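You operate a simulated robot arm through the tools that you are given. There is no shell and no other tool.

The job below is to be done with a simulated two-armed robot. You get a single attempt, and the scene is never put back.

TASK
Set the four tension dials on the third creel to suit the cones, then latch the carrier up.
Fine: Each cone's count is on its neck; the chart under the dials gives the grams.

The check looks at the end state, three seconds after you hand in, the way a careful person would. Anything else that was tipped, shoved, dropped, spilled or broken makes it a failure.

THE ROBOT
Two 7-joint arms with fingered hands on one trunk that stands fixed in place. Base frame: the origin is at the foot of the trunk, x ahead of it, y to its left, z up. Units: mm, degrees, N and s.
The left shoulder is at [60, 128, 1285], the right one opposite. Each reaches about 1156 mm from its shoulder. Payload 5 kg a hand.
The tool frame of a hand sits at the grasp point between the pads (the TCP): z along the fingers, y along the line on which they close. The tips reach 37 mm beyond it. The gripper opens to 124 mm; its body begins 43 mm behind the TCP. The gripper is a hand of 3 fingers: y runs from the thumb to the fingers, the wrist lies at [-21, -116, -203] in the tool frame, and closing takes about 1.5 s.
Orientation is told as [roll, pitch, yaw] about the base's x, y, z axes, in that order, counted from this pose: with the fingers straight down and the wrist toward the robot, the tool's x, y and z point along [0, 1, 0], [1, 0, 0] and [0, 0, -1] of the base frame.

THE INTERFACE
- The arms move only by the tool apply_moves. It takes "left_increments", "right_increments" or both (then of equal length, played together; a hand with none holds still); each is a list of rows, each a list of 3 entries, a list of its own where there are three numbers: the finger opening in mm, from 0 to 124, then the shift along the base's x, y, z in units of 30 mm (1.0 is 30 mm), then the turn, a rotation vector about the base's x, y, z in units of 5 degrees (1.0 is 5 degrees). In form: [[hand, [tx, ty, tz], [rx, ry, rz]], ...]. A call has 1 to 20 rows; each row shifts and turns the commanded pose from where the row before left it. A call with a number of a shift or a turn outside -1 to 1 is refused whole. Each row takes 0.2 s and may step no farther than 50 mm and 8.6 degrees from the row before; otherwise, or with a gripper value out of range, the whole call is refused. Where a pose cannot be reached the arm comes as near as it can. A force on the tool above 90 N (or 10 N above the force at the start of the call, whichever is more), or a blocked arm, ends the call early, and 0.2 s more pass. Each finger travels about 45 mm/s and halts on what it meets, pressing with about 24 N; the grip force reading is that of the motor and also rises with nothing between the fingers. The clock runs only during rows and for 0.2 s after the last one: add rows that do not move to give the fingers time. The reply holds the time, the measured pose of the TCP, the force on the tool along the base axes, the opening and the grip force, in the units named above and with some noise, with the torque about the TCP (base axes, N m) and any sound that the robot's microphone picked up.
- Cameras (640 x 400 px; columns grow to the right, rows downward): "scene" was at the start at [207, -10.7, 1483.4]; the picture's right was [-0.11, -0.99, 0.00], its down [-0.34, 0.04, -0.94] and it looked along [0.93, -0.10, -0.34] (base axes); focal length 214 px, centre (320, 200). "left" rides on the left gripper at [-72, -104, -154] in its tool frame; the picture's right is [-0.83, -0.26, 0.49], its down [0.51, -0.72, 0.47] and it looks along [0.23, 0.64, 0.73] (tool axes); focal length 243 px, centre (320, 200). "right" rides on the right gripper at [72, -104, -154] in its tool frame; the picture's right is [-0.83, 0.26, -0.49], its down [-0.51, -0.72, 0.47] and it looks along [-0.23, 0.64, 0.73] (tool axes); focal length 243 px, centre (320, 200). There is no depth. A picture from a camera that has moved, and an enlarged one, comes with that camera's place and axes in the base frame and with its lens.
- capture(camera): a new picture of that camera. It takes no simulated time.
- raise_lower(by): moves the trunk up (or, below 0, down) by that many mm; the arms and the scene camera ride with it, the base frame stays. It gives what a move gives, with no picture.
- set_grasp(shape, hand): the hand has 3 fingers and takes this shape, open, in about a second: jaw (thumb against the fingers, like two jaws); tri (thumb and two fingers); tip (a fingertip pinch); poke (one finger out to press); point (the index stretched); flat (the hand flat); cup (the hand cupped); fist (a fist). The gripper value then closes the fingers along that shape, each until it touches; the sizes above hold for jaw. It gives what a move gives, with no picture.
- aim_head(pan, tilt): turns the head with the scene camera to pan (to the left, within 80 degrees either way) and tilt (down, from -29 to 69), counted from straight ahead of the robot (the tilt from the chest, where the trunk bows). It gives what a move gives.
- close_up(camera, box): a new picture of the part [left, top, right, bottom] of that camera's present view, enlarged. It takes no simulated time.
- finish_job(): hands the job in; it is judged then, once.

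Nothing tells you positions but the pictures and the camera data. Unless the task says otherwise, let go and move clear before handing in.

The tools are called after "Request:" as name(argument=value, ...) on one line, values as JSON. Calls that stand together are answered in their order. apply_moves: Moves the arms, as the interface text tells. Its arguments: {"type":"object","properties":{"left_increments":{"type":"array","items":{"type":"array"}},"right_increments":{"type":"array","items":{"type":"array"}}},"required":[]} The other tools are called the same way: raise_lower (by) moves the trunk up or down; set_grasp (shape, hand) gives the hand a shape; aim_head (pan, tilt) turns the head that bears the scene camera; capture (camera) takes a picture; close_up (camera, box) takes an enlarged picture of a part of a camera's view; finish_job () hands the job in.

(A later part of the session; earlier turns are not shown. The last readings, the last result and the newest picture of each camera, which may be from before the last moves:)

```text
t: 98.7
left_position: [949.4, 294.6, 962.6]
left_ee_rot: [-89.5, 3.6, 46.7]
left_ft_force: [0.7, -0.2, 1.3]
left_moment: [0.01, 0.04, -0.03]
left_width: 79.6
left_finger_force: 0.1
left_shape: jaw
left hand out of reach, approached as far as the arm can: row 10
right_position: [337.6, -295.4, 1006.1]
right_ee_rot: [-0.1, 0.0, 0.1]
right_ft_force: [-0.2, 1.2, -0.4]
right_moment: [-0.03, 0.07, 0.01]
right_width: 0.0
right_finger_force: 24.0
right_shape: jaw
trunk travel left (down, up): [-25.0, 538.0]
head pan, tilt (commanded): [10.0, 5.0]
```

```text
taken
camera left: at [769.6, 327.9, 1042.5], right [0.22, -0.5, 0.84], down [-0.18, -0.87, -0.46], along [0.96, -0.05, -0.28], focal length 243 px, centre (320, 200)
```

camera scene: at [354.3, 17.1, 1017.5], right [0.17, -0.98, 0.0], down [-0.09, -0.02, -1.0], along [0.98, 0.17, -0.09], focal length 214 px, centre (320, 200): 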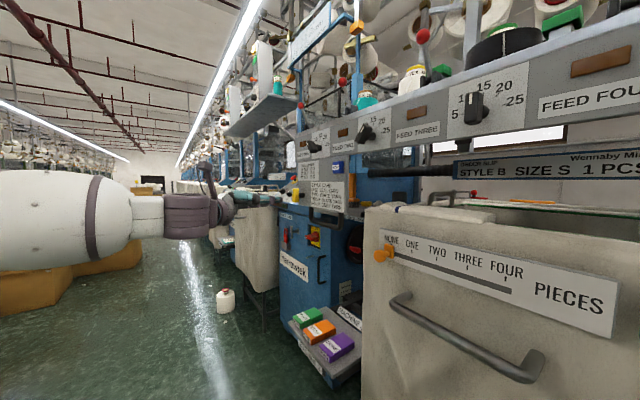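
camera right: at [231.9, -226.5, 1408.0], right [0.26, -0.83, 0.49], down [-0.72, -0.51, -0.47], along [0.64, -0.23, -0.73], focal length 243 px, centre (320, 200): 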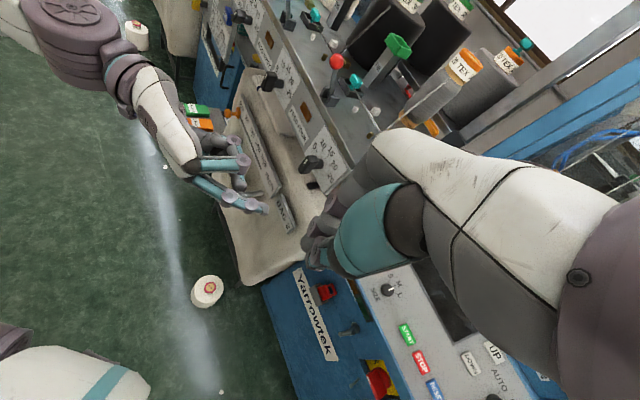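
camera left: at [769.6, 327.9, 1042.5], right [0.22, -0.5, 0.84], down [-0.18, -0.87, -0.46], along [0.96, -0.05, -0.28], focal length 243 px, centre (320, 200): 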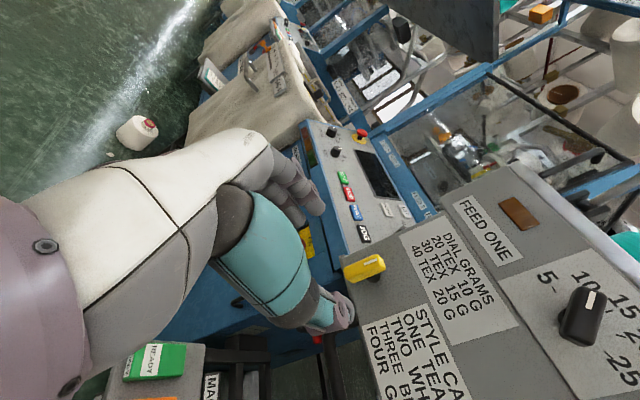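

The hand is in front of the yellow handle, which is where predicted. I enlarge the yellow handle and dial one from here.

Request:
close_up(camera="left", box=[320, 230, 420, 310])

Request:
close_up(camera="left", box=[510, 250, 640, 370])

Request:
close_up(camera="scene", box=[260, 130, 380, 240])

```text
5.00 times, centred on (370, 270) of left
camera zoom: at [769.6, 327.9, 1042.5], right [0.22, -0.5, 0.84], down [-0.18, -0.87, -0.46], along [0.96, -0.05, -0.28], focal length 1213 px, centre (70, -150)
```

zoom: 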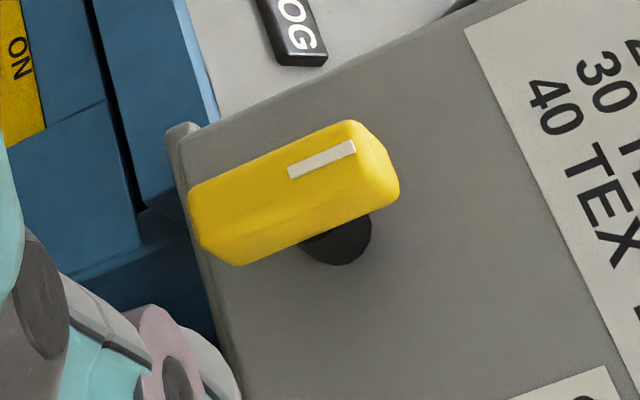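

```text
3.33 times, centred on (575, 310) of left
camera zoom: at [769.6, 327.9, 1042.5], right [0.22, -0.5, 0.84], down [-0.18, -0.87, -0.46], along [0.96, -0.05, -0.28], focal length 809 px, centre (-530, -167)
```

zoom: 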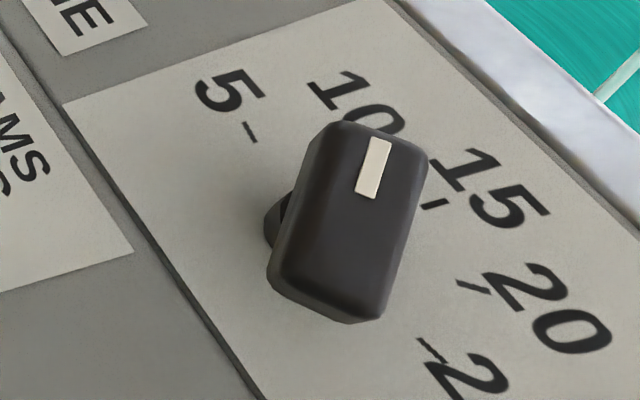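

```text
3.64 times, centred on (320, 185) of scene
camera zoom: at [354.3, 17.1, 1017.5], right [0.17, -0.98, 0.0], down [-0.09, -0.02, -1.0], along [0.98, 0.17, -0.09], focal length 780 px, centre (320, 254)
```

zoom: 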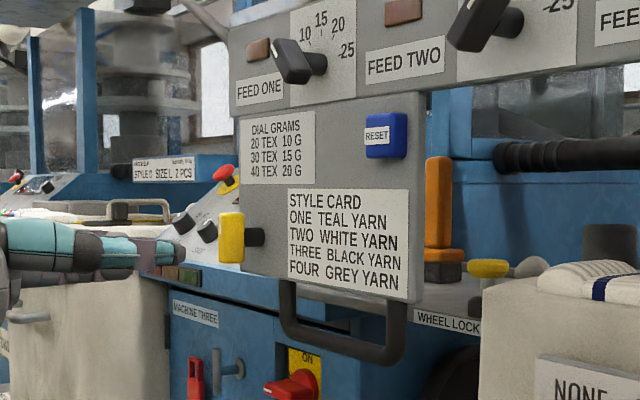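

Dial one also checks at 10. To learn how the bail moves, I close the left hand, drop below the bail and bring the closed fingertips under its bar.

Request:
apply_moves(left_increments=[[50, [-0.3, 0.29, -0.5], [-0.2, 0.19, 0]], [20, [-0.2, 0.19, -0.8], [-0.3, 0.29, 0]], [0, [-0.3, -0.3, -0.9], [-0.3, 0.29, 0]], [0, [-0.5, -0.5, -0.9], [-0.3, 0.29, 0]], [0, [-0.6, -0.62, -0.9], [-0.3, 0.29, 0]], [0, [-0.7, -0.72, -0.2], [-0.3, 0.29, 0]], [0, [-0.7, -0.72, 0], [-0.3, 0.29, 0]], [0, [0, 0, 0], [0, 0, 0]]])

Request:
close_up(camera="scene", box=[220, 130, 380, 260])

Request:
capture(camera="left")

```text
t: 100.5
left_position: [848.9, 220.7, 837.7]
left_ee_rot: [-89.3, 17.5, 46.6]
left_ft_force: [0.1, -0.4, -0.6]
left_moment: [0.01, 0.02, -0.02]
left_width: 0.1
left_finger_force: 23.6
left_shape: jaw
right_position: [336.2, -297.4, 1004.2]
right_ee_rot: [0.0, 0.0, 0.0]
right_ft_force: [0.6, -0.2, -0.2]
right_moment: [0.01, -0.02, 0.03]
right_width: 0.0
right_finger_force: 24.0
right_shape: jaw
trunk travel left (down, up): [-25.0, 538.0]
head pan, tilt (commanded): [10.0, 5.0]
```

```text
3.08 times, centred on (300, 195) of scene
camera zoom: at [353.1, 15.6, 1018.0], right [0.17, -0.98, 0.0], down [-0.09, -0.02, -1.0], along [0.98, 0.17, -0.09], focal length 660 px, centre (382, 215)
```

zoom: 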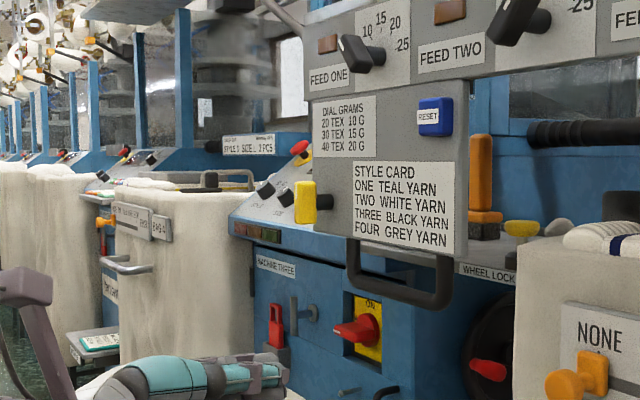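

```text
taken
camera left: at [685.2, 269.3, 940.5], right [0.36, -0.35, 0.86], down [-0.24, -0.93, -0.27], along [0.9, -0.11, -0.42], focal length 243 px, centre (320, 200)
```

left: 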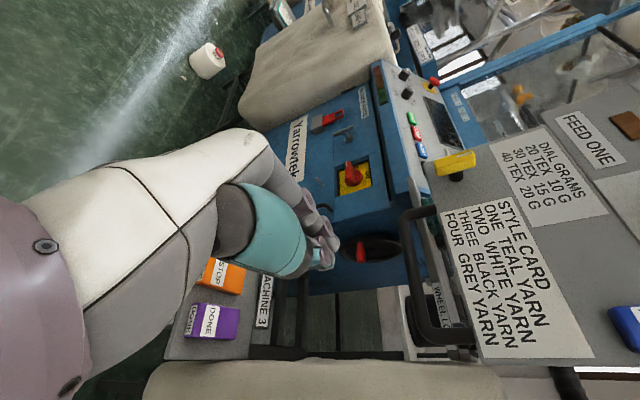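

The closed hand is in front of and below the bail. I slide it in beneath the bar.

Request:
apply_moves(left_increments=[[0, [0.671, -0.649, 0], [0, 0, 0]], [0, [0.671, -0.649, 0], [0, 0, 0]], [0, [0.671, -0.649, 0], [0, 0, 0]], [0, [0.671, -0.649, 0], [0, 0, 0]], [0, [0.671, -0.649, 0], [0, 0, 0]], [0, [0, 0, 0], [0, 0, 0]]])

Request:
close_up(camera="scene", box=[260, 150, 380, 250])

Request:
capture(camera="left")

```text
t: 101.9
left_position: [950.0, 123.2, 838.0]
left_ee_rot: [-89.2, 17.5, 46.5]
left_ft_force: [0.8, 0.3, -1.1]
left_moment: [0.01, 0.02, 0.01]
left_width: 0.0
left_finger_force: 24.1
left_shape: jaw
right_position: [335.0, -297.3, 1005.0]
right_ee_rot: [-0.1, -0.1, 0.0]
right_ft_force: [0.4, -0.1, 0.3]
right_moment: [-0.02, 0.02, 0.02]
right_width: 0.1
right_finger_force: 24.0
right_shape: jaw
trunk travel left (down, up): [-25.0, 538.0]
head pan, tilt (commanded): [10.0, 5.0]
```

```text
4.00 times, centred on (320, 200) of scene
camera zoom: at [352.8, 15.3, 1018.2], right [0.17, -0.98, 0.0], down [-0.09, -0.02, -1.0], along [0.98, 0.17, -0.09], focal length 858 px, centre (320, 200)
```

zoom: 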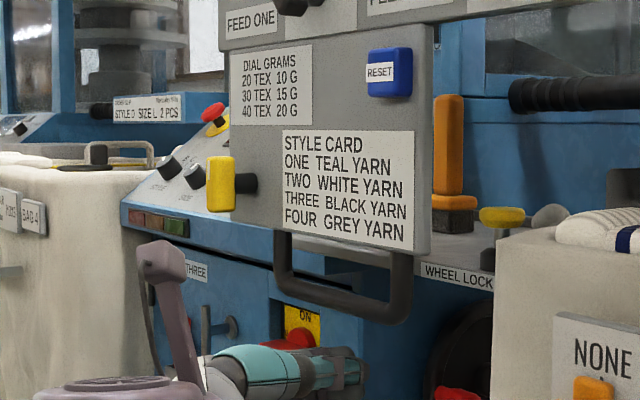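

```text
taken
camera left: at [786.5, 171.8, 940.5], right [0.36, -0.35, 0.86], down [-0.24, -0.93, -0.27], along [0.9, -0.11, -0.42], focal length 243 px, centre (320, 200)
```

left: 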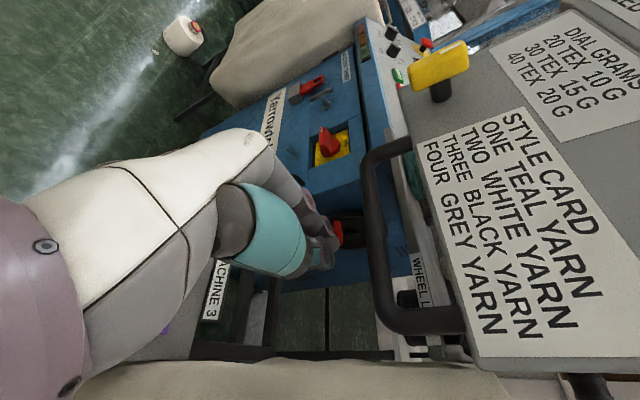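

The fingertips are under the bar. I raise slowly, watching the force.

Request:
apply_moves(left_increments=[[0, [0, 0, 0.25], [0, 0, 0]], [0, [0, 0, 0.25], [0, 0, 0]], [0, [0, 0, 0.17], [0, 0, 0]], [0, [0, 0, 0], [0, 0, 0]]])

Request:
close_up(camera="scene", box=[280, 180, 380, 250])

Request:
close_up(camera="left", box=[260, 140, 460, 340])

```text
t: 102.9
left_position: [950.0, 123.1, 858.3]
left_ee_rot: [-89.4, 17.5, 46.7]
left_ft_force: [-0.5, -1.3, -0.3]
left_moment: [-0.01, -0.02, 0.02]
left_width: 0.5
left_finger_force: 23.9
left_shape: jaw
right_position: [336.2, -296.7, 1004.7]
right_ee_rot: [0.0, 0.0, 0.0]
right_ft_force: [0.1, -0.7, 0.8]
right_moment: [0.02, -0.01, -0.04]
right_width: 0.1
right_finger_force: 23.7
right_shape: jaw
trunk travel left (down, up): [-25.0, 538.0]
head pan, tilt (commanded): [10.0, 5.0]
```

```text
5.71 times, centred on (330, 215) of scene
camera zoom: at [353.1, 15.4, 1018.0], right [0.17, -0.98, 0.0], down [-0.09, -0.02, -1.0], along [0.98, 0.17, -0.09], focal length 1226 px, centre (263, 114)
```

zoom: 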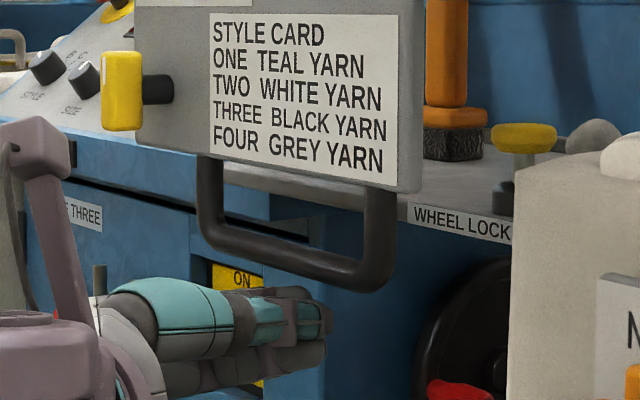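

```text
2.00 times, centred on (360, 240) of left
camera zoom: at [786.3, 172.3, 960.3], right [0.36, -0.35, 0.86], down [-0.24, -0.93, -0.27], along [0.9, -0.11, -0.42], focal length 485 px, centre (240, 120)
```

zoom: 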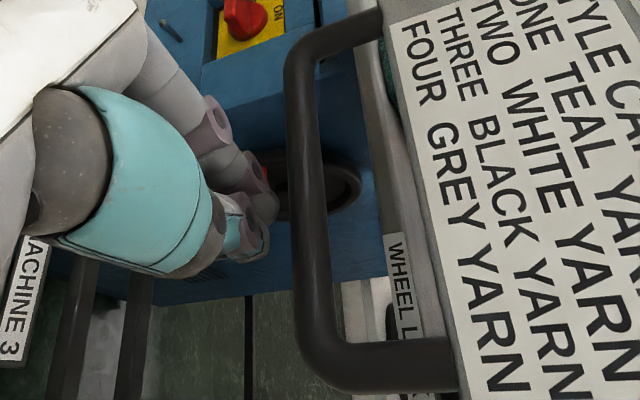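

There are still roughly 15 mm to go. I keep raising in small steps.

Request:
apply_moves(left_increments=[[0, [0, 0, 0.2], [0, 0, 0]], [0, [0, 0, 0.15], [0, 0, 0]], [0, [0, 0, 0.15], [0, 0, 0]], [0, [0, 0, 0.1], [0, 0, 0]], [0, [0, 0, 0], [0, 0, 0]]])

Request:
close_up(camera="scene", box=[280, 180, 380, 250])

Request:
close_up(camera="left", box=[260, 140, 460, 340])

```text
t: 104.1
left_position: [950.8, 123.3, 879.3]
left_ee_rot: [-89.4, 17.3, 46.6]
left_ft_force: [-0.2, -1.0, -2.3]
left_moment: [0.05, 0.07, -0.05]
left_width: 0.1
left_finger_force: 24.3
left_shape: jaw
right_position: [336.7, -296.5, 1003.9]
right_ee_rot: [-0.1, 0.1, 0.1]
right_ft_force: [0.3, -0.5, 0.1]
right_moment: [0.0, 0.0, 0.04]
right_width: 0.0
right_finger_force: 24.0
right_shape: jaw
trunk travel left (down, up): [-25.0, 538.0]
head pan, tilt (commanded): [10.0, 5.0]
```

```text
5.71 times, centred on (330, 215) of scene
camera zoom: at [353.5, 15.5, 1017.9], right [0.17, -0.98, 0.0], down [-0.09, -0.02, -1.0], along [0.98, 0.17, -0.09], focal length 1226 px, centre (263, 114)
```

zoom: 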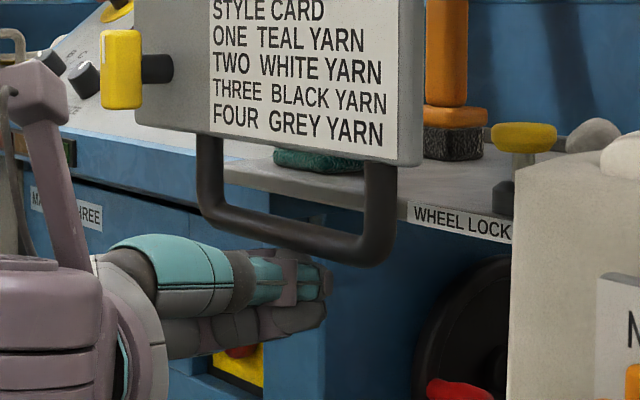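

```text
2.00 times, centred on (360, 240) of left
camera zoom: at [786.3, 172.5, 979.7], right [0.36, -0.35, 0.87], down [-0.24, -0.93, -0.27], along [0.9, -0.11, -0.42], focal length 485 px, centre (240, 120)
```

zoom: 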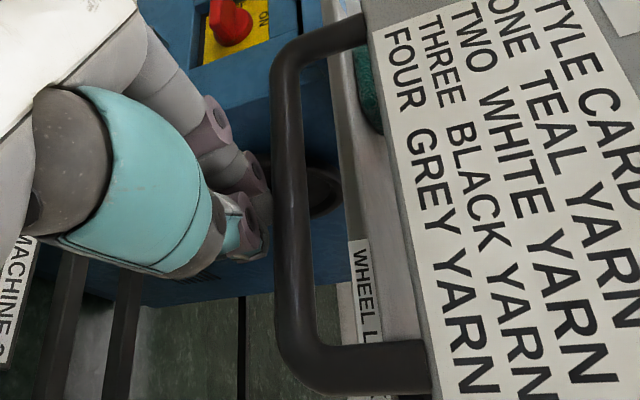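

The whole plate moves up with the bail: the plate is the carrier, sliding up, with little force. I keep raising it toward its top stop and watch.

Request:
apply_moves(left_increments=[[0, [0, 0, 0.17], [0, 0, 0]], [0, [0, 0, 0.17], [0, 0, 0]], [0, [0, 0, 0.17], [0, 0, 0]], [0, [0, 0, 0], [0, 0, 0]]])

Request:
close_up(camera="scene", box=[260, 130, 400, 250])

Request:
capture(camera="left")

```text
t: 105.1
left_position: [950.5, 122.1, 892.1]
left_ee_rot: [-89.3, 17.4, 46.7]
left_ft_force: [-1.5, 0.2, -6.3]
left_moment: [0.12, 0.19, -0.02]
left_width: 0.0
left_finger_force: 23.5
left_shape: jaw
right_position: [336.0, -297.4, 1003.7]
right_ee_rot: [0.0, 0.0, 0.0]
right_ft_force: [-0.5, -0.1, -0.2]
right_moment: [0.01, 0.0, 0.03]
right_width: 0.1
right_finger_force: 24.2
right_shape: jaw
trunk travel left (down, up): [-25.0, 538.0]
head pan, tilt (commanded): [10.0, 5.0]
```

```text
3.33 times, centred on (330, 190) of scene
camera zoom: at [353.6, 15.4, 1017.9], right [0.17, -0.98, 0.0], down [-0.09, -0.02, -1.0], along [0.98, 0.17, -0.09], focal length 715 px, centre (287, 233)
```

zoom: 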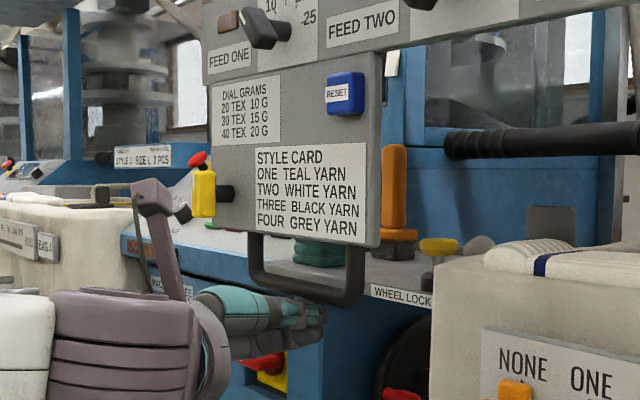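

```text
taken
camera left: at [786.4, 172.5, 993.9], right [0.36, -0.35, 0.86], down [-0.24, -0.93, -0.27], along [0.9, -0.11, -0.42], focal length 243 px, centre (320, 200)
```

left: 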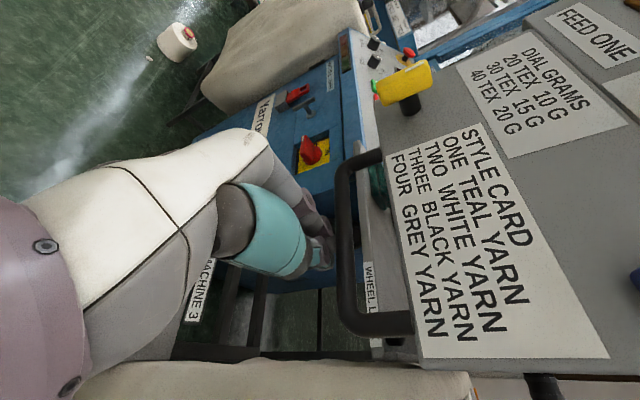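

It seems the dial panel itself may be moving along with the plate. I compare the whole scene.

Request:
capture(camera="scene")

Request:
close_up(camera="scene", box=[280, 60, 480, 200])

Request:
capture(camera="right")

```text
taken
camera scene: at [353.6, 15.4, 1017.9], right [0.17, -0.98, 0.0], down [-0.09, -0.02, -1.0], along [0.98, 0.17, -0.09], focal length 214 px, centre (320, 200)
```

scene: 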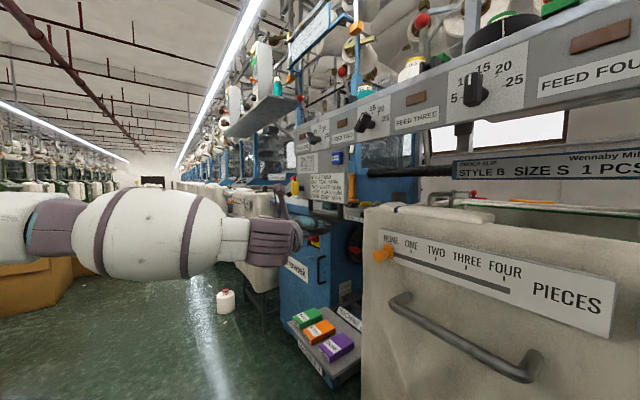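

```text
2.86 times, centred on (380, 130) of scene
camera zoom: at [353.6, 15.4, 1017.9], right [0.17, -0.98, 0.0], down [-0.09, -0.02, -1.0], along [0.98, 0.17, -0.09], focal length 613 px, centre (149, 400)
```

zoom: 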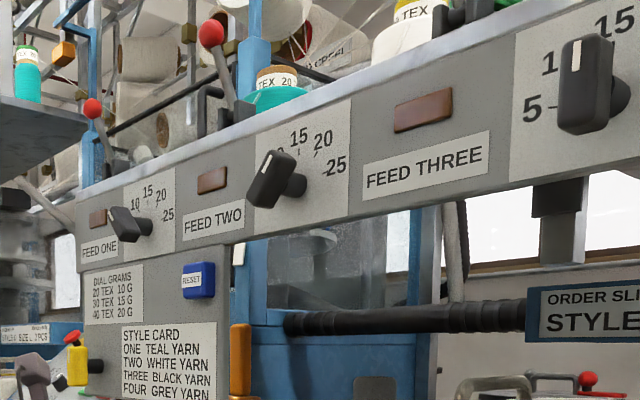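

```text
taken
camera right: at [232.6, -226.4, 1157.8], right [0.26, -0.83, 0.49], down [-0.72, -0.51, -0.47], along [0.64, -0.23, -0.73], focal length 243 px, centre (320, 200)
```

right: 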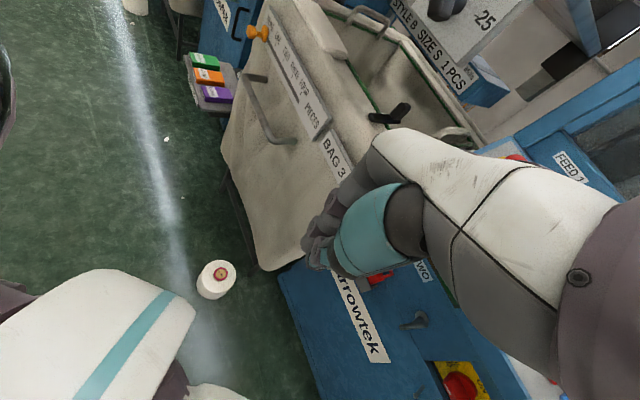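

The whole carrier — deck, dials, cones and plate — rides up together on its post, lifted by the bail. I must move gently; I test whether it stays put when I ease the hand down a little.

Request:
apply_moves(left_increments=[[0, [0, 0, -0.1], [0, 0, 0]], [0, [0, 0, -0.1], [0, 0, 0]], [0, [0, 0, 0], [0, 0, 0]], [0, [0, 0, 0], [0, 0, 0]]])

Request:
close_up(camera="scene", box=[280, 60, 480, 200])

Request:
close_up(camera="scene", box=[280, 180, 380, 250])

```text
t: 106.1
left_position: [948.3, 123.8, 885.6]
left_ee_rot: [-89.3, 17.5, 46.6]
left_ft_force: [-0.1, -0.1, -0.7]
left_moment: [-0.01, 0.01, -0.01]
left_width: 0.0
left_finger_force: 23.8
left_shape: jaw
right_position: [335.5, -297.2, 1004.2]
right_ee_rot: [0.0, 0.1, 0.0]
right_ft_force: [-0.4, 1.0, -0.2]
right_moment: [0.03, 0.0, -0.03]
right_width: 0.0
right_finger_force: 24.0
right_shape: jaw
trunk travel left (down, up): [-25.0, 538.0]
head pan, tilt (commanded): [10.0, 5.0]
```

```text
2.86 times, centred on (380, 130) of scene
camera zoom: at [353.0, 15.3, 1018.1], right [0.17, -0.98, 0.0], down [-0.09, -0.02, -1.0], along [0.98, 0.17, -0.09], focal length 613 px, centre (149, 400)
```

zoom: 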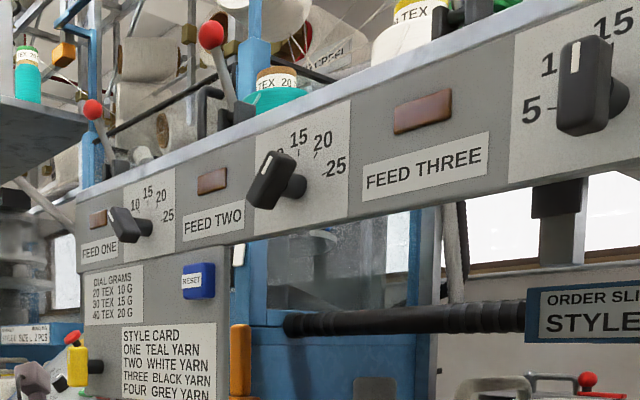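

```text
5.71 times, centred on (330, 215) of scene
camera zoom: at [353.0, 15.3, 1018.1], right [0.17, -0.98, 0.0], down [-0.09, -0.02, -1.0], along [0.98, 0.17, -0.09], focal length 1226 px, centre (263, 114)
```

zoom: 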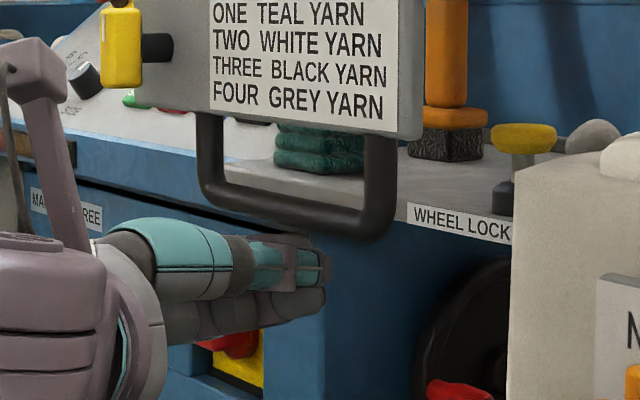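

The carrier stays where it is left, so one hand will do. I lift it further in small steps until it reaches its stop.

Request:
apply_moves(left_increments=[[0, [0, 0, 0.2], [0, 0, 0]], [0, [0, 0, 0.17], [0, 0, 0]], [0, [0, 0, 0.17], [0, 0, 0]], [0, [0, 0, 0.17], [0, 0, 0]], [0, [0, 0, 0.17], [0, 0, 0]], [0, [0, 0, 0], [0, 0, 0]]])

Request:
close_up(camera="scene", box=[280, 60, 480, 200])

Request:
capture(camera="left")

```text
t: 107.5
left_position: [949.9, 123.0, 911.4]
left_ee_rot: [-89.4, 17.4, 46.7]
left_ft_force: [-1.1, 1.1, -5.2]
left_moment: [0.07, 0.13, 0.0]
left_width: 0.1
left_finger_force: 23.7
left_shape: jaw
right_position: [336.7, -298.1, 1004.3]
right_ee_rot: [0.0, 0.0, 0.0]
right_ft_force: [0.4, 0.1, 0.2]
right_moment: [0.0, 0.02, 0.0]
right_width: 0.0
right_finger_force: 24.3
right_shape: jaw
trunk travel left (down, up): [-25.0, 538.0]
head pan, tilt (commanded): [10.0, 5.0]
```

```text
2.86 times, centred on (380, 130) of scene
camera zoom: at [353.5, 15.5, 1017.9], right [0.17, -0.98, 0.0], down [-0.09, -0.02, -1.0], along [0.98, 0.17, -0.09], focal length 613 px, centre (149, 400)
```

zoom: 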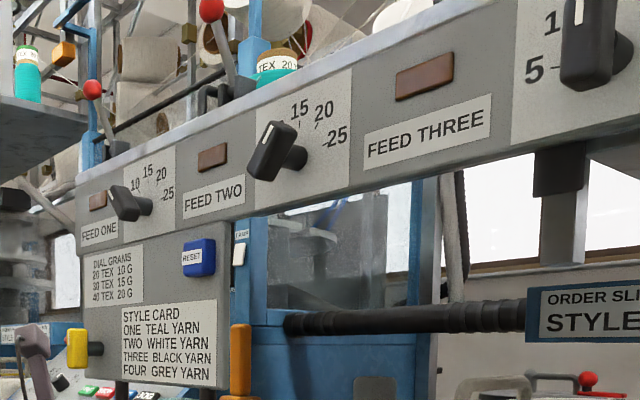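

```text
taken
camera left: at [786.1, 172.7, 1014.1], right [0.36, -0.35, 0.86], down [-0.24, -0.93, -0.27], along [0.9, -0.11, -0.42], focal length 243 px, centre (320, 200)
```

left: 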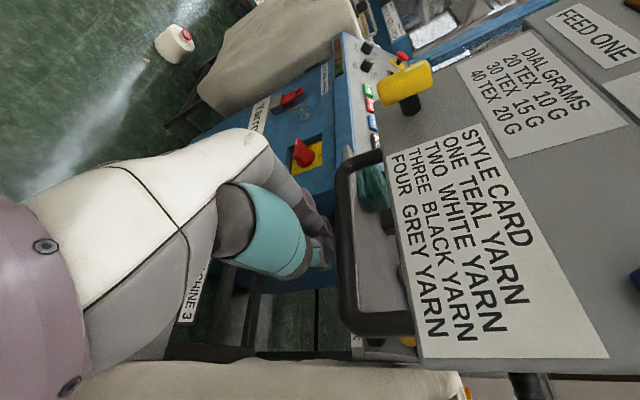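

Force stays light at about 5 N and the carrier keeps rising. I continue.

Request:
apply_moves(left_increments=[[0, [0, 0, 0.2], [0, 0, 0]], [0, [0, 0, 0.2], [0, 0, 0]], [0, [0, 0, 0.2], [0, 0, 0]], [0, [0, 0, 0.2], [0, 0, 0]], [0, [0, 0, 0.2], [0, 0, 0]], [0, [0, 0, 0.2], [0, 0, 0]], [0, [0, 0, 0], [0, 0, 0]]])

Request:
close_up(camera="scene", box=[280, 60, 480, 200])

Request:
capture(camera="scene")

```text
t: 109.1
left_position: [950.3, 122.4, 947.3]
left_ee_rot: [-89.3, 17.5, 46.6]
left_ft_force: [-1.5, 1.8, -6.3]
left_moment: [0.08, 0.15, 0.01]
left_width: 0.0
left_finger_force: 23.9
left_shape: jaw
right_position: [336.7, -296.9, 1003.4]
right_ee_rot: [0.0, 0.0, 0.0]
right_ft_force: [-0.3, 0.5, 0.3]
right_moment: [-0.04, -0.01, 0.0]
right_width: 0.2
right_finger_force: 24.1
right_shape: jaw
trunk travel left (down, up): [-25.0, 538.0]
head pan, tilt (commanded): [10.0, 5.0]
```

```text
2.86 times, centred on (380, 130) of scene
camera zoom: at [353.5, 15.6, 1017.9], right [0.17, -0.98, 0.0], down [-0.09, -0.02, -1.0], along [0.98, 0.17, -0.09], focal length 613 px, centre (149, 400)
```

zoom: 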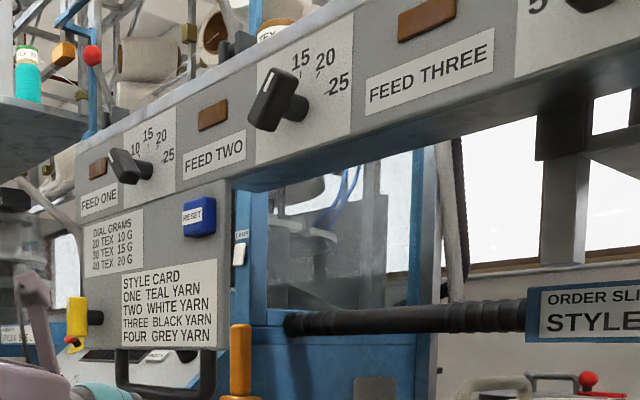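

```text
taken
camera scene: at [353.5, 15.6, 1017.9], right [0.17, -0.98, 0.0], down [-0.09, -0.02, -1.0], along [0.98, 0.17, -0.09], focal length 214 px, centre (320, 200)
```

scene: 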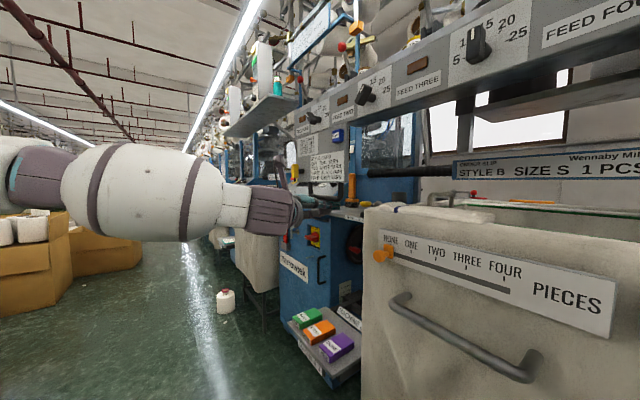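

It has risen about 80 mm, smoothly. I go on, watching for the stop.

Request:
apply_moves(left_increments=[[0, [0, 0, 0.2], [0, 0, 0]], [0, [0, 0, 0.2], [0, 0, 0]], [0, [0, 0, 0.2], [0, 0, 0]], [0, [0, 0, 0.2], [0, 0, 0]], [0, [0, 0, 0.2], [0, 0, 0]], [0, [0, 0, 0], [0, 0, 0]]])

Request:
close_up(camera="scene", box=[260, 60, 460, 220])

Request:
capture(camera="left")

```text
t: 110.5
left_position: [949.3, 122.8, 977.2]
left_ee_rot: [-89.2, 17.6, 46.6]
left_ft_force: [-0.6, 0.0, -5.0]
left_moment: [0.09, 0.14, 0.04]
left_width: 0.0
left_finger_force: 24.0
left_shape: jaw
right_position: [336.5, -297.7, 1004.1]
right_ee_rot: [0.0, 0.0, 0.0]
right_ft_force: [-0.6, 0.0, -0.6]
right_moment: [-0.01, 0.0, 0.05]
right_width: 0.1
right_finger_force: 23.8
right_shape: jaw
trunk travel left (down, up): [-25.0, 538.0]
head pan, tilt (commanded): [10.0, 5.0]
```

```text
2.50 times, centred on (360, 140) of scene
camera zoom: at [353.6, 15.4, 1017.9], right [0.17, -0.98, 0.0], down [-0.09, -0.02, -1.0], along [0.98, 0.17, -0.09], focal length 536 px, centre (220, 350)
```

zoom: 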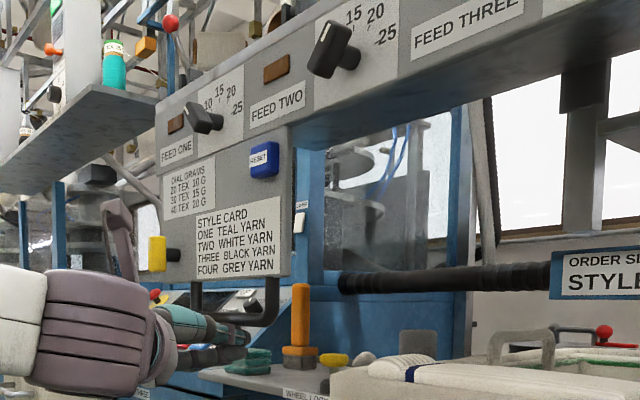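

```text
taken
camera left: at [786.3, 172.7, 1080.0], right [0.36, -0.35, 0.86], down [-0.24, -0.93, -0.27], along [0.9, -0.11, -0.42], focal length 243 px, centre (320, 200)
```

left: 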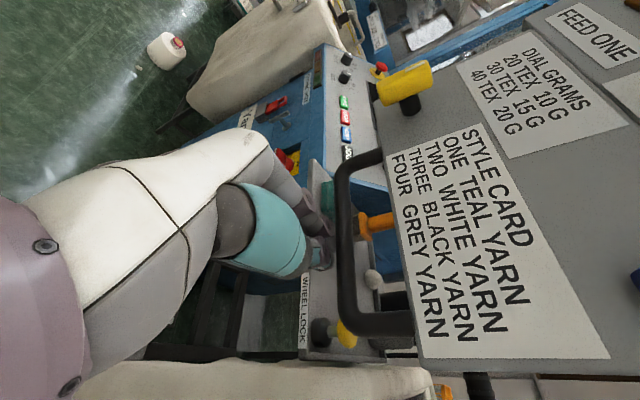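

Risen about 110 mm; force still 5 N. I continue.

Request:
apply_moves(left_increments=[[0, [0, 0, 0.2], [0, 0, 0]], [0, [0, 0, 0.2], [0, 0, 0]], [0, [0, 0, 0.2], [0, 0, 0]], [0, [0, 0, 0.2], [0, 0, 0]], [0, [0, 0, 0.2], [0, 0, 0]], [0, [0, 0, 0], [0, 0, 0]]])

Request:
aim_head(pan=5, tilt=-15)

Request:
capture(camera="scene")

```text
t: 111.9
left_position: [950.7, 121.5, 1007.8]
left_ee_rot: [-89.4, 17.4, 46.6]
left_ft_force: [0.7, 1.3, -5.9]
left_moment: [0.04, 0.18, 0.09]
left_width: 0.0
left_finger_force: 23.7
left_shape: jaw
right_position: [336.4, -297.0, 1005.0]
right_ee_rot: [0.0, 0.0, 0.0]
right_ft_force: [0.1, -0.7, -0.6]
right_moment: [-0.05, 0.01, 0.02]
right_width: 0.0
right_finger_force: 24.3
right_shape: jaw
trunk travel left (down, up): [-25.0, 538.0]
head pan, tilt (commanded): [10.0, 5.0]
```

```text
t: 112.8
left_position: [949.6, 121.3, 1007.7]
left_ee_rot: [-89.3, 17.5, 46.5]
left_ft_force: [0.8, 1.5, -3.1]
left_moment: [0.03, 0.09, 0.06]
left_width: 0.0
left_finger_force: 23.9
left_shape: jaw
right_position: [336.1, -297.0, 1004.1]
right_ee_rot: [-0.1, 0.0, 0.0]
right_ft_force: [-0.3, -0.3, 0.4]
right_moment: [-0.01, -0.04, 0.03]
right_width: 0.1
right_finger_force: 24.1
right_shape: jaw
trunk travel left (down, up): [-25.0, 538.0]
head pan, tilt (commanded): [5.0, -15.0]
```

```text
taken
camera scene: at [343.1, 6.6, 1048.3], right [0.09, -1.0, 0.0], down [0.26, 0.02, -0.97], along [0.96, 0.08, 0.26], focal length 214 px, centre (320, 200)
```

scene: 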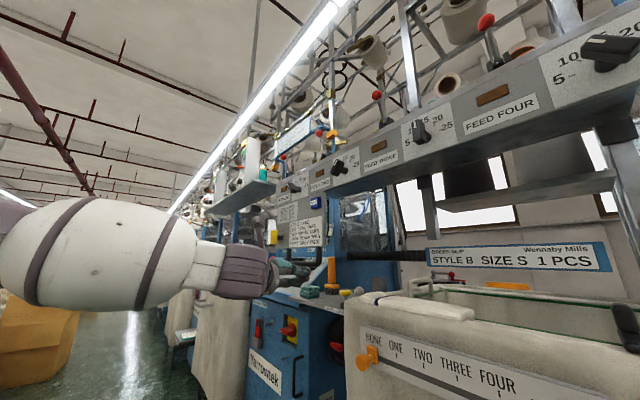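

The carrier is up about 140 mm. I check the clearance above the cones before lifting further.

Request:
close_up(camera="scene", box=[260, 0, 460, 200])

Request:
aim_head(pan=-25, tilt=-20)

Request:
capture(camera="scene")

Request:
close_up(camera="left", box=[400, 0, 640, 200])

```text
2.00 times, centred on (360, 100) of scene
camera zoom: at [343.1, 6.6, 1048.3], right [0.09, -1.0, 0.0], down [0.26, 0.02, -0.97], along [0.96, 0.08, 0.26], focal length 429 px, centre (240, 400)
```

zoom: 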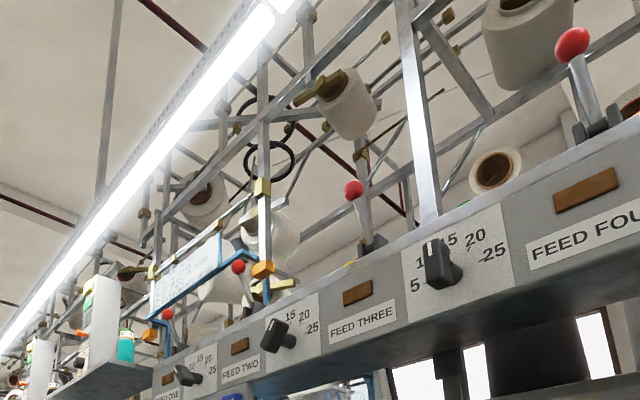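

```text
t: 113.7
left_position: [950.0, 122.4, 1007.8]
left_ee_rot: [-89.3, 17.5, 46.6]
left_ft_force: [0.5, 2.4, -2.5]
left_moment: [-0.01, 0.03, 0.07]
left_width: 0.0
left_finger_force: 23.9
left_shape: jaw
right_position: [336.0, -297.2, 1002.4]
right_ee_rot: [0.0, 0.0, 0.0]
right_ft_force: [1.1, 0.9, -0.6]
right_moment: [-0.04, 0.02, 0.02]
right_width: 0.0
right_finger_force: 23.5
right_shape: jaw
trunk travel left (down, up): [-25.0, 538.0]
head pan, tilt (commanded): [-25.0, -20.0]
```

```text
taken
camera scene: at [333.5, -31.9, 1053.2], right [-0.41, -0.91, 0.0], down [0.29, -0.13, -0.95], along [0.87, -0.39, 0.32], focal length 214 px, centre (320, 200)
```

scene: 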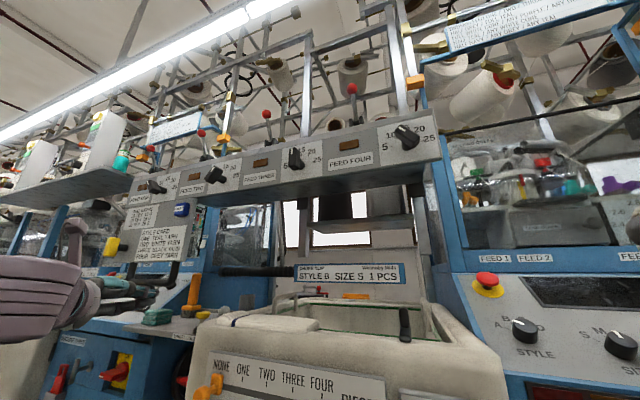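

```text
2.00 times, centred on (520, 100) of left
camera zoom: at [786.0, 172.1, 1110.1], right [0.36, -0.35, 0.86], down [-0.24, -0.93, -0.27], along [0.9, -0.11, -0.42], focal length 485 px, centre (-80, 400)
```

zoom: 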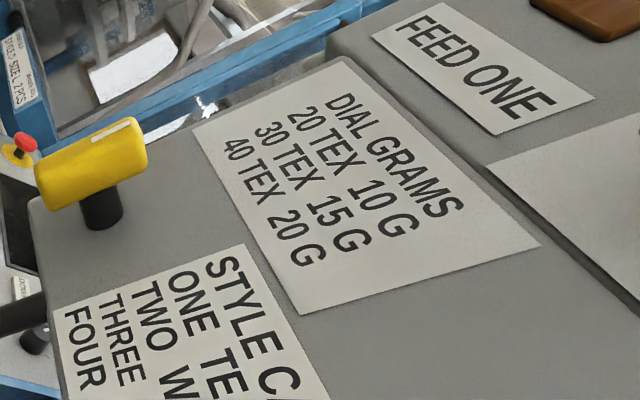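

I see open space above the deck edge and keep lifting, in 4 mm steps to feel the stop.

Request:
apply_moves(left_increments=[[0, [0, 0, 0.133], [0, 0, 0]], [0, [0, 0, 0.133], [0, 0, 0]], [0, [0, 0, 0.133], [0, 0, 0]], [0, [0, 0, 0.133], [0, 0, 0]], [0, [0, 0, 0.133], [0, 0, 0]]])

Request:
apply_moves(left_increments=[[0, [0, 0, 0.133], [0, 0, 0]], [0, [0, 0, 0.133], [0, 0, 0]], [0, [0, 0, 0.133], [0, 0, 0]], [0, [0, 0, 0.133], [0, 0, 0]], [0, [0, 0, 0.133], [0, 0, 0]]])

Request:
capture(camera="scene")

```text
t: 114.9
left_position: [951.0, 123.7, 1027.9]
left_ee_rot: [-89.3, 17.5, 46.8]
left_ft_force: [-1.4, 0.2, -7.7]
left_moment: [0.12, 0.16, -0.01]
left_width: 0.0
left_finger_force: 23.7
left_shape: jaw
right_position: [335.8, -298.4, 1004.8]
right_ee_rot: [0.1, 0.0, 0.0]
right_ft_force: [-0.1, -0.3, 0.6]
right_moment: [0.03, 0.01, 0.05]
right_width: 0.3
right_finger_force: 24.0
right_shape: jaw
trunk travel left (down, up): [-25.0, 538.0]
head pan, tilt (commanded): [-25.0, -20.0]
```

```text
t: 116.1
left_position: [950.6, 123.3, 1046.9]
left_ee_rot: [-89.4, 17.4, 46.6]
left_ft_force: [-0.2, 0.9, -8.6]
left_moment: [0.09, 0.2, 0.01]
left_width: 0.1
left_finger_force: 24.2
left_shape: jaw
right_position: [336.3, -296.5, 1003.5]
right_ee_rot: [0.0, 0.0, 0.1]
right_ft_force: [0.0, 0.3, 0.3]
right_moment: [-0.03, -0.04, 0.0]
right_width: 0.0
right_finger_force: 24.3
right_shape: jaw
trunk travel left (down, up): [-25.0, 538.0]
head pan, tilt (commanded): [-25.0, -20.0]
```

```text
taken
camera scene: at [333.8, -32.3, 1053.1], right [-0.41, -0.91, 0.0], down [0.29, -0.13, -0.95], along [0.86, -0.39, 0.32], focal length 214 px, centre (320, 200)
```

scene: 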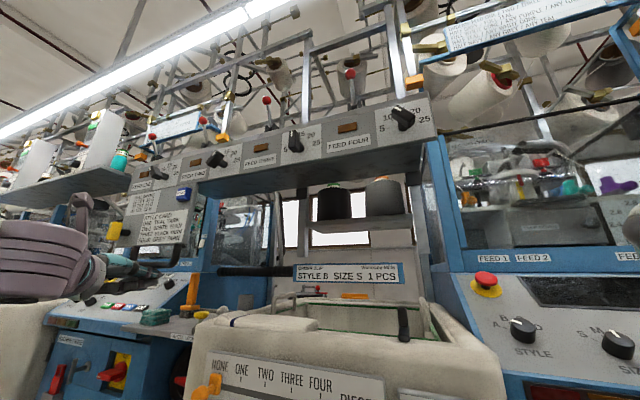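

Now about 180 mm up. I look closely around the yellow handle and the posts for a keeper that the latch would engage.

Request:
close_up(camera="scene", box=[100, 150, 240, 270])

Request:
close_up(camera="scene", box=[280, 100, 460, 280])

Request:
close_up(camera="left", box=[300, 0, 500, 160])

Request:
capture(camera="left")

```text
3.33 times, centred on (170, 210) of scene
camera zoom: at [333.8, -32.3, 1053.1], right [-0.41, -0.91, 0.0], down [0.29, -0.13, -0.95], along [0.86, -0.39, 0.32], focal length 715 px, centre (820, 167)
```

zoom: 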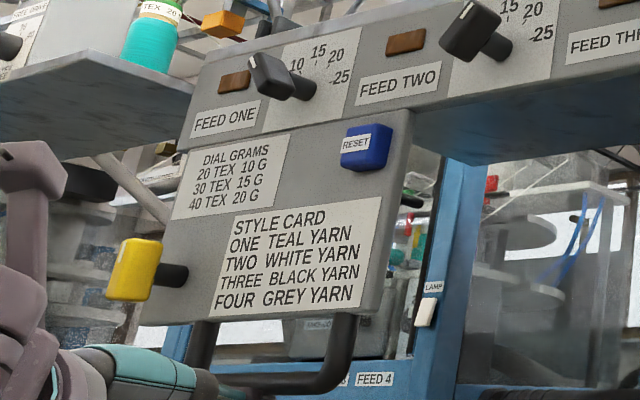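

```text
2.22 times, centred on (370, 190) of scene
camera zoom: at [333.8, -32.3, 1053.1], right [-0.41, -0.91, 0.0], down [0.29, -0.13, -0.95], along [0.86, -0.39, 0.32], focal length 477 px, centre (209, 222)
```

zoom: 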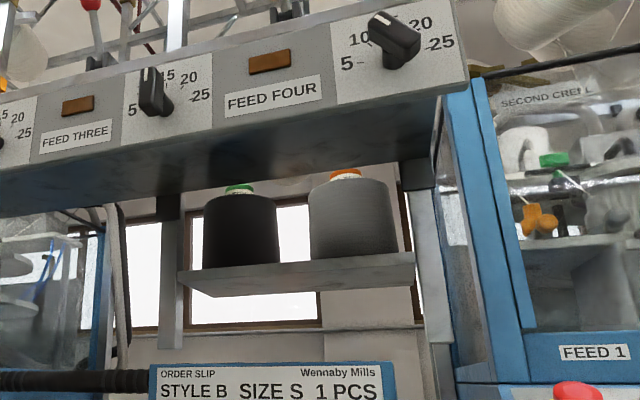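

```text
2.50 times, centred on (400, 80) of left
camera zoom: at [786.4, 172.2, 1149.5], right [0.36, -0.35, 0.86], down [-0.24, -0.93, -0.27], along [0.9, -0.11, -0.42], focal length 606 px, centre (120, 500)
```

zoom: 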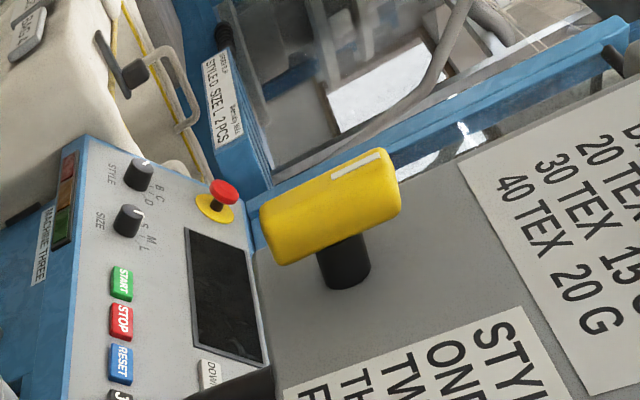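

```text
taken
camera left: at [786.4, 172.2, 1149.5], right [0.36, -0.35, 0.86], down [-0.24, -0.93, -0.27], along [0.9, -0.11, -0.42], focal length 243 px, centre (320, 200)
```

left: 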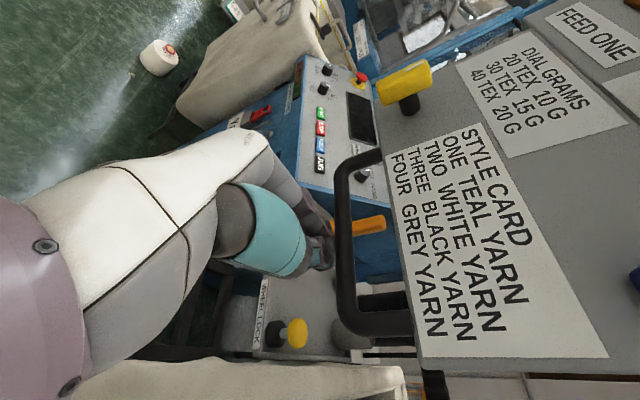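

No keeper is seen, so the stop must be higher on the posts. I continue raising gently.

Request:
apply_moves(left_increments=[[0, [0, 0, 0.16], [0, 0, 0]], [0, [0, 0, 0.16], [0, 0, 0]], [0, [0, 0, 0.16], [0, 0, 0]], [0, [0, 0, 0.16], [0, 0, 0]], [0, [0, 0, 0.16], [0, 0, 0]]])

Request:
apply_moves(left_increments=[[0, [0, 0, 0.16], [0, 0, 0]], [0, [0, 0, 0.16], [0, 0, 0]], [0, [0, 0, 0.16], [0, 0, 0]], [0, [0, 0, 0.16], [0, 0, 0]], [0, [0, 0, 0.16], [0, 0, 0]]])

Request:
capture(camera="scene")

```text
t: 117.3
left_position: [949.9, 124.1, 1071.6]
left_ee_rot: [-89.2, 17.5, 46.6]
left_ft_force: [-0.4, -0.5, -7.3]
left_moment: [0.1, 0.21, 0.01]
left_width: 0.0
left_finger_force: 24.0
left_shape: jaw
right_position: [335.7, -298.0, 1004.4]
right_ee_rot: [0.0, 0.0, -0.1]
right_ft_force: [0.1, 0.7, 0.5]
right_moment: [0.0, 0.01, 0.0]
right_width: 0.0
right_finger_force: 24.1
right_shape: jaw
trunk travel left (down, up): [-25.0, 538.0]
head pan, tilt (commanded): [-25.0, -20.0]
```

```text
t: 118.5
left_position: [949.5, 123.1, 1095.9]
left_ee_rot: [-89.4, 17.5, 46.7]
left_ft_force: [0.9, -0.4, -7.2]
left_moment: [0.09, 0.22, -0.04]
left_width: 0.0
left_finger_force: 24.4
left_shape: jaw
right_position: [337.1, -296.9, 1004.3]
right_ee_rot: [-0.1, 0.1, 0.0]
right_ft_force: [0.6, 0.8, -0.2]
right_moment: [0.0, 0.01, 0.04]
right_width: 0.3
right_finger_force: 24.5
right_shape: jaw
trunk travel left (down, up): [-25.0, 538.0]
head pan, tilt (commanded): [-25.0, -20.0]
```

```text
taken
camera scene: at [333.7, -32.4, 1053.1], right [-0.41, -0.91, 0.0], down [0.29, -0.13, -0.95], along [0.86, -0.39, 0.32], focal length 214 px, centre (320, 200)
```

scene: 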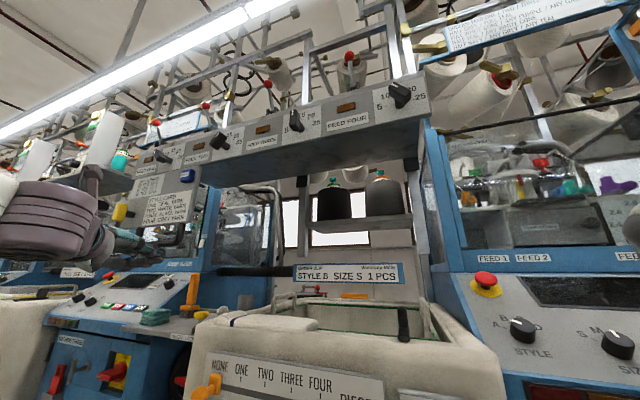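

It is up about 230 mm and still free. I ease the hand off, since the carrier holds itself, and raise the trunk to look at the deck from above before going further.

Request:
apply_moves(left_increments=[[0, [0, 0, -0.3], [0, 0, 0]], [0, [0, 0, -0.3], [0, 0, 0]], [0, [-0.6, 0.58, 0], [0, 0, 0]], [0, [-0.7, 0.68, 0], [0, 0, 0]], [0, [-0.7, 0.68, 0], [0, 0, 0]], [0, [-0.7, 0.68, 0], [0, 0, 0]], [0, [-0.7, 0.68, 0], [0, 0, 0]]])

Request:
aim_head(pan=0, tilt=10)

Request:
capture(camera="scene")

Request:
capture(camera="left")

```text
t: 120.1
left_position: [845.8, 222.3, 1079.3]
left_ee_rot: [-89.3, 17.4, 46.6]
left_ft_force: [-0.9, 0.3, -0.3]
left_moment: [-0.01, -0.03, -0.02]
left_width: 0.0
left_finger_force: 24.7
left_shape: jaw
right_position: [334.7, -298.0, 1004.0]
right_ee_rot: [0.0, 0.0, 0.0]
right_ft_force: [-0.2, -0.9, -0.3]
right_moment: [-0.04, 0.02, 0.01]
right_width: 0.0
right_finger_force: 24.2
right_shape: jaw
trunk travel left (down, up): [-25.0, 538.0]
head pan, tilt (commanded): [-25.0, -20.0]
```

```text
t: 121.1
left_position: [848.0, 220.6, 1079.6]
left_ee_rot: [-89.3, 17.5, 46.6]
left_ft_force: [-0.9, 0.2, 0.3]
left_moment: [0.01, -0.02, 0.0]
left_width: 0.0
left_finger_force: 23.8
left_shape: jaw
right_position: [335.3, -298.2, 1004.3]
right_ee_rot: [0.0, -0.1, 0.0]
right_ft_force: [0.4, 0.1, 0.8]
right_moment: [-0.01, 0.0, -0.01]
right_width: 0.0
right_finger_force: 23.8
right_shape: jaw
trunk travel left (down, up): [-25.0, 538.0]
head pan, tilt (commanded): [0.0, 10.0]
```

```text
taken
camera scene: at [355.5, -0.7, 1010.1], right [0.0, -1.0, 0.0], down [-0.17, 0.0, -0.98], along [0.98, 0.0, -0.17], focal length 214 px, centre (320, 200)
```

scene: 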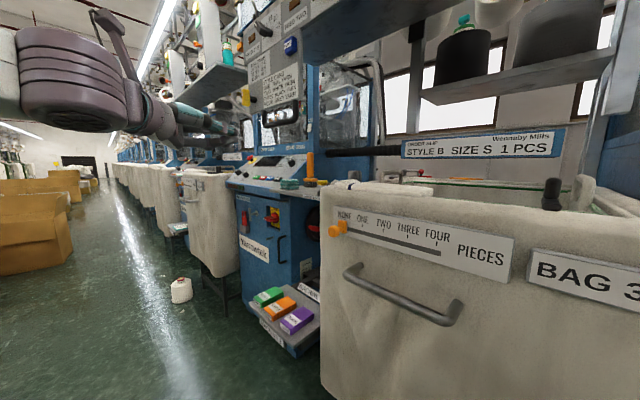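

```text
taken
camera left: at [683.9, 270.6, 1180.8], right [0.36, -0.35, 0.86], down [-0.24, -0.93, -0.27], along [0.9, -0.11, -0.42], focal length 243 px, centre (320, 200)
```

left: 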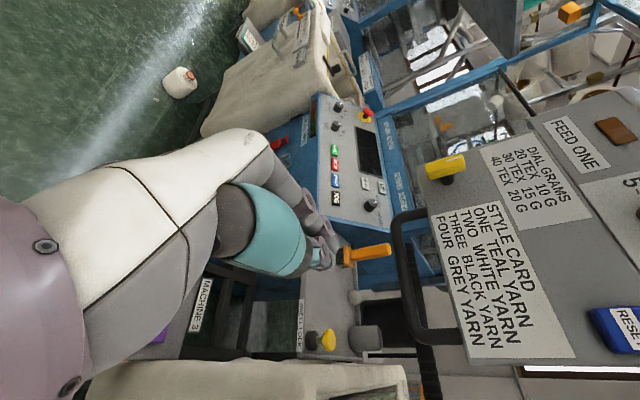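

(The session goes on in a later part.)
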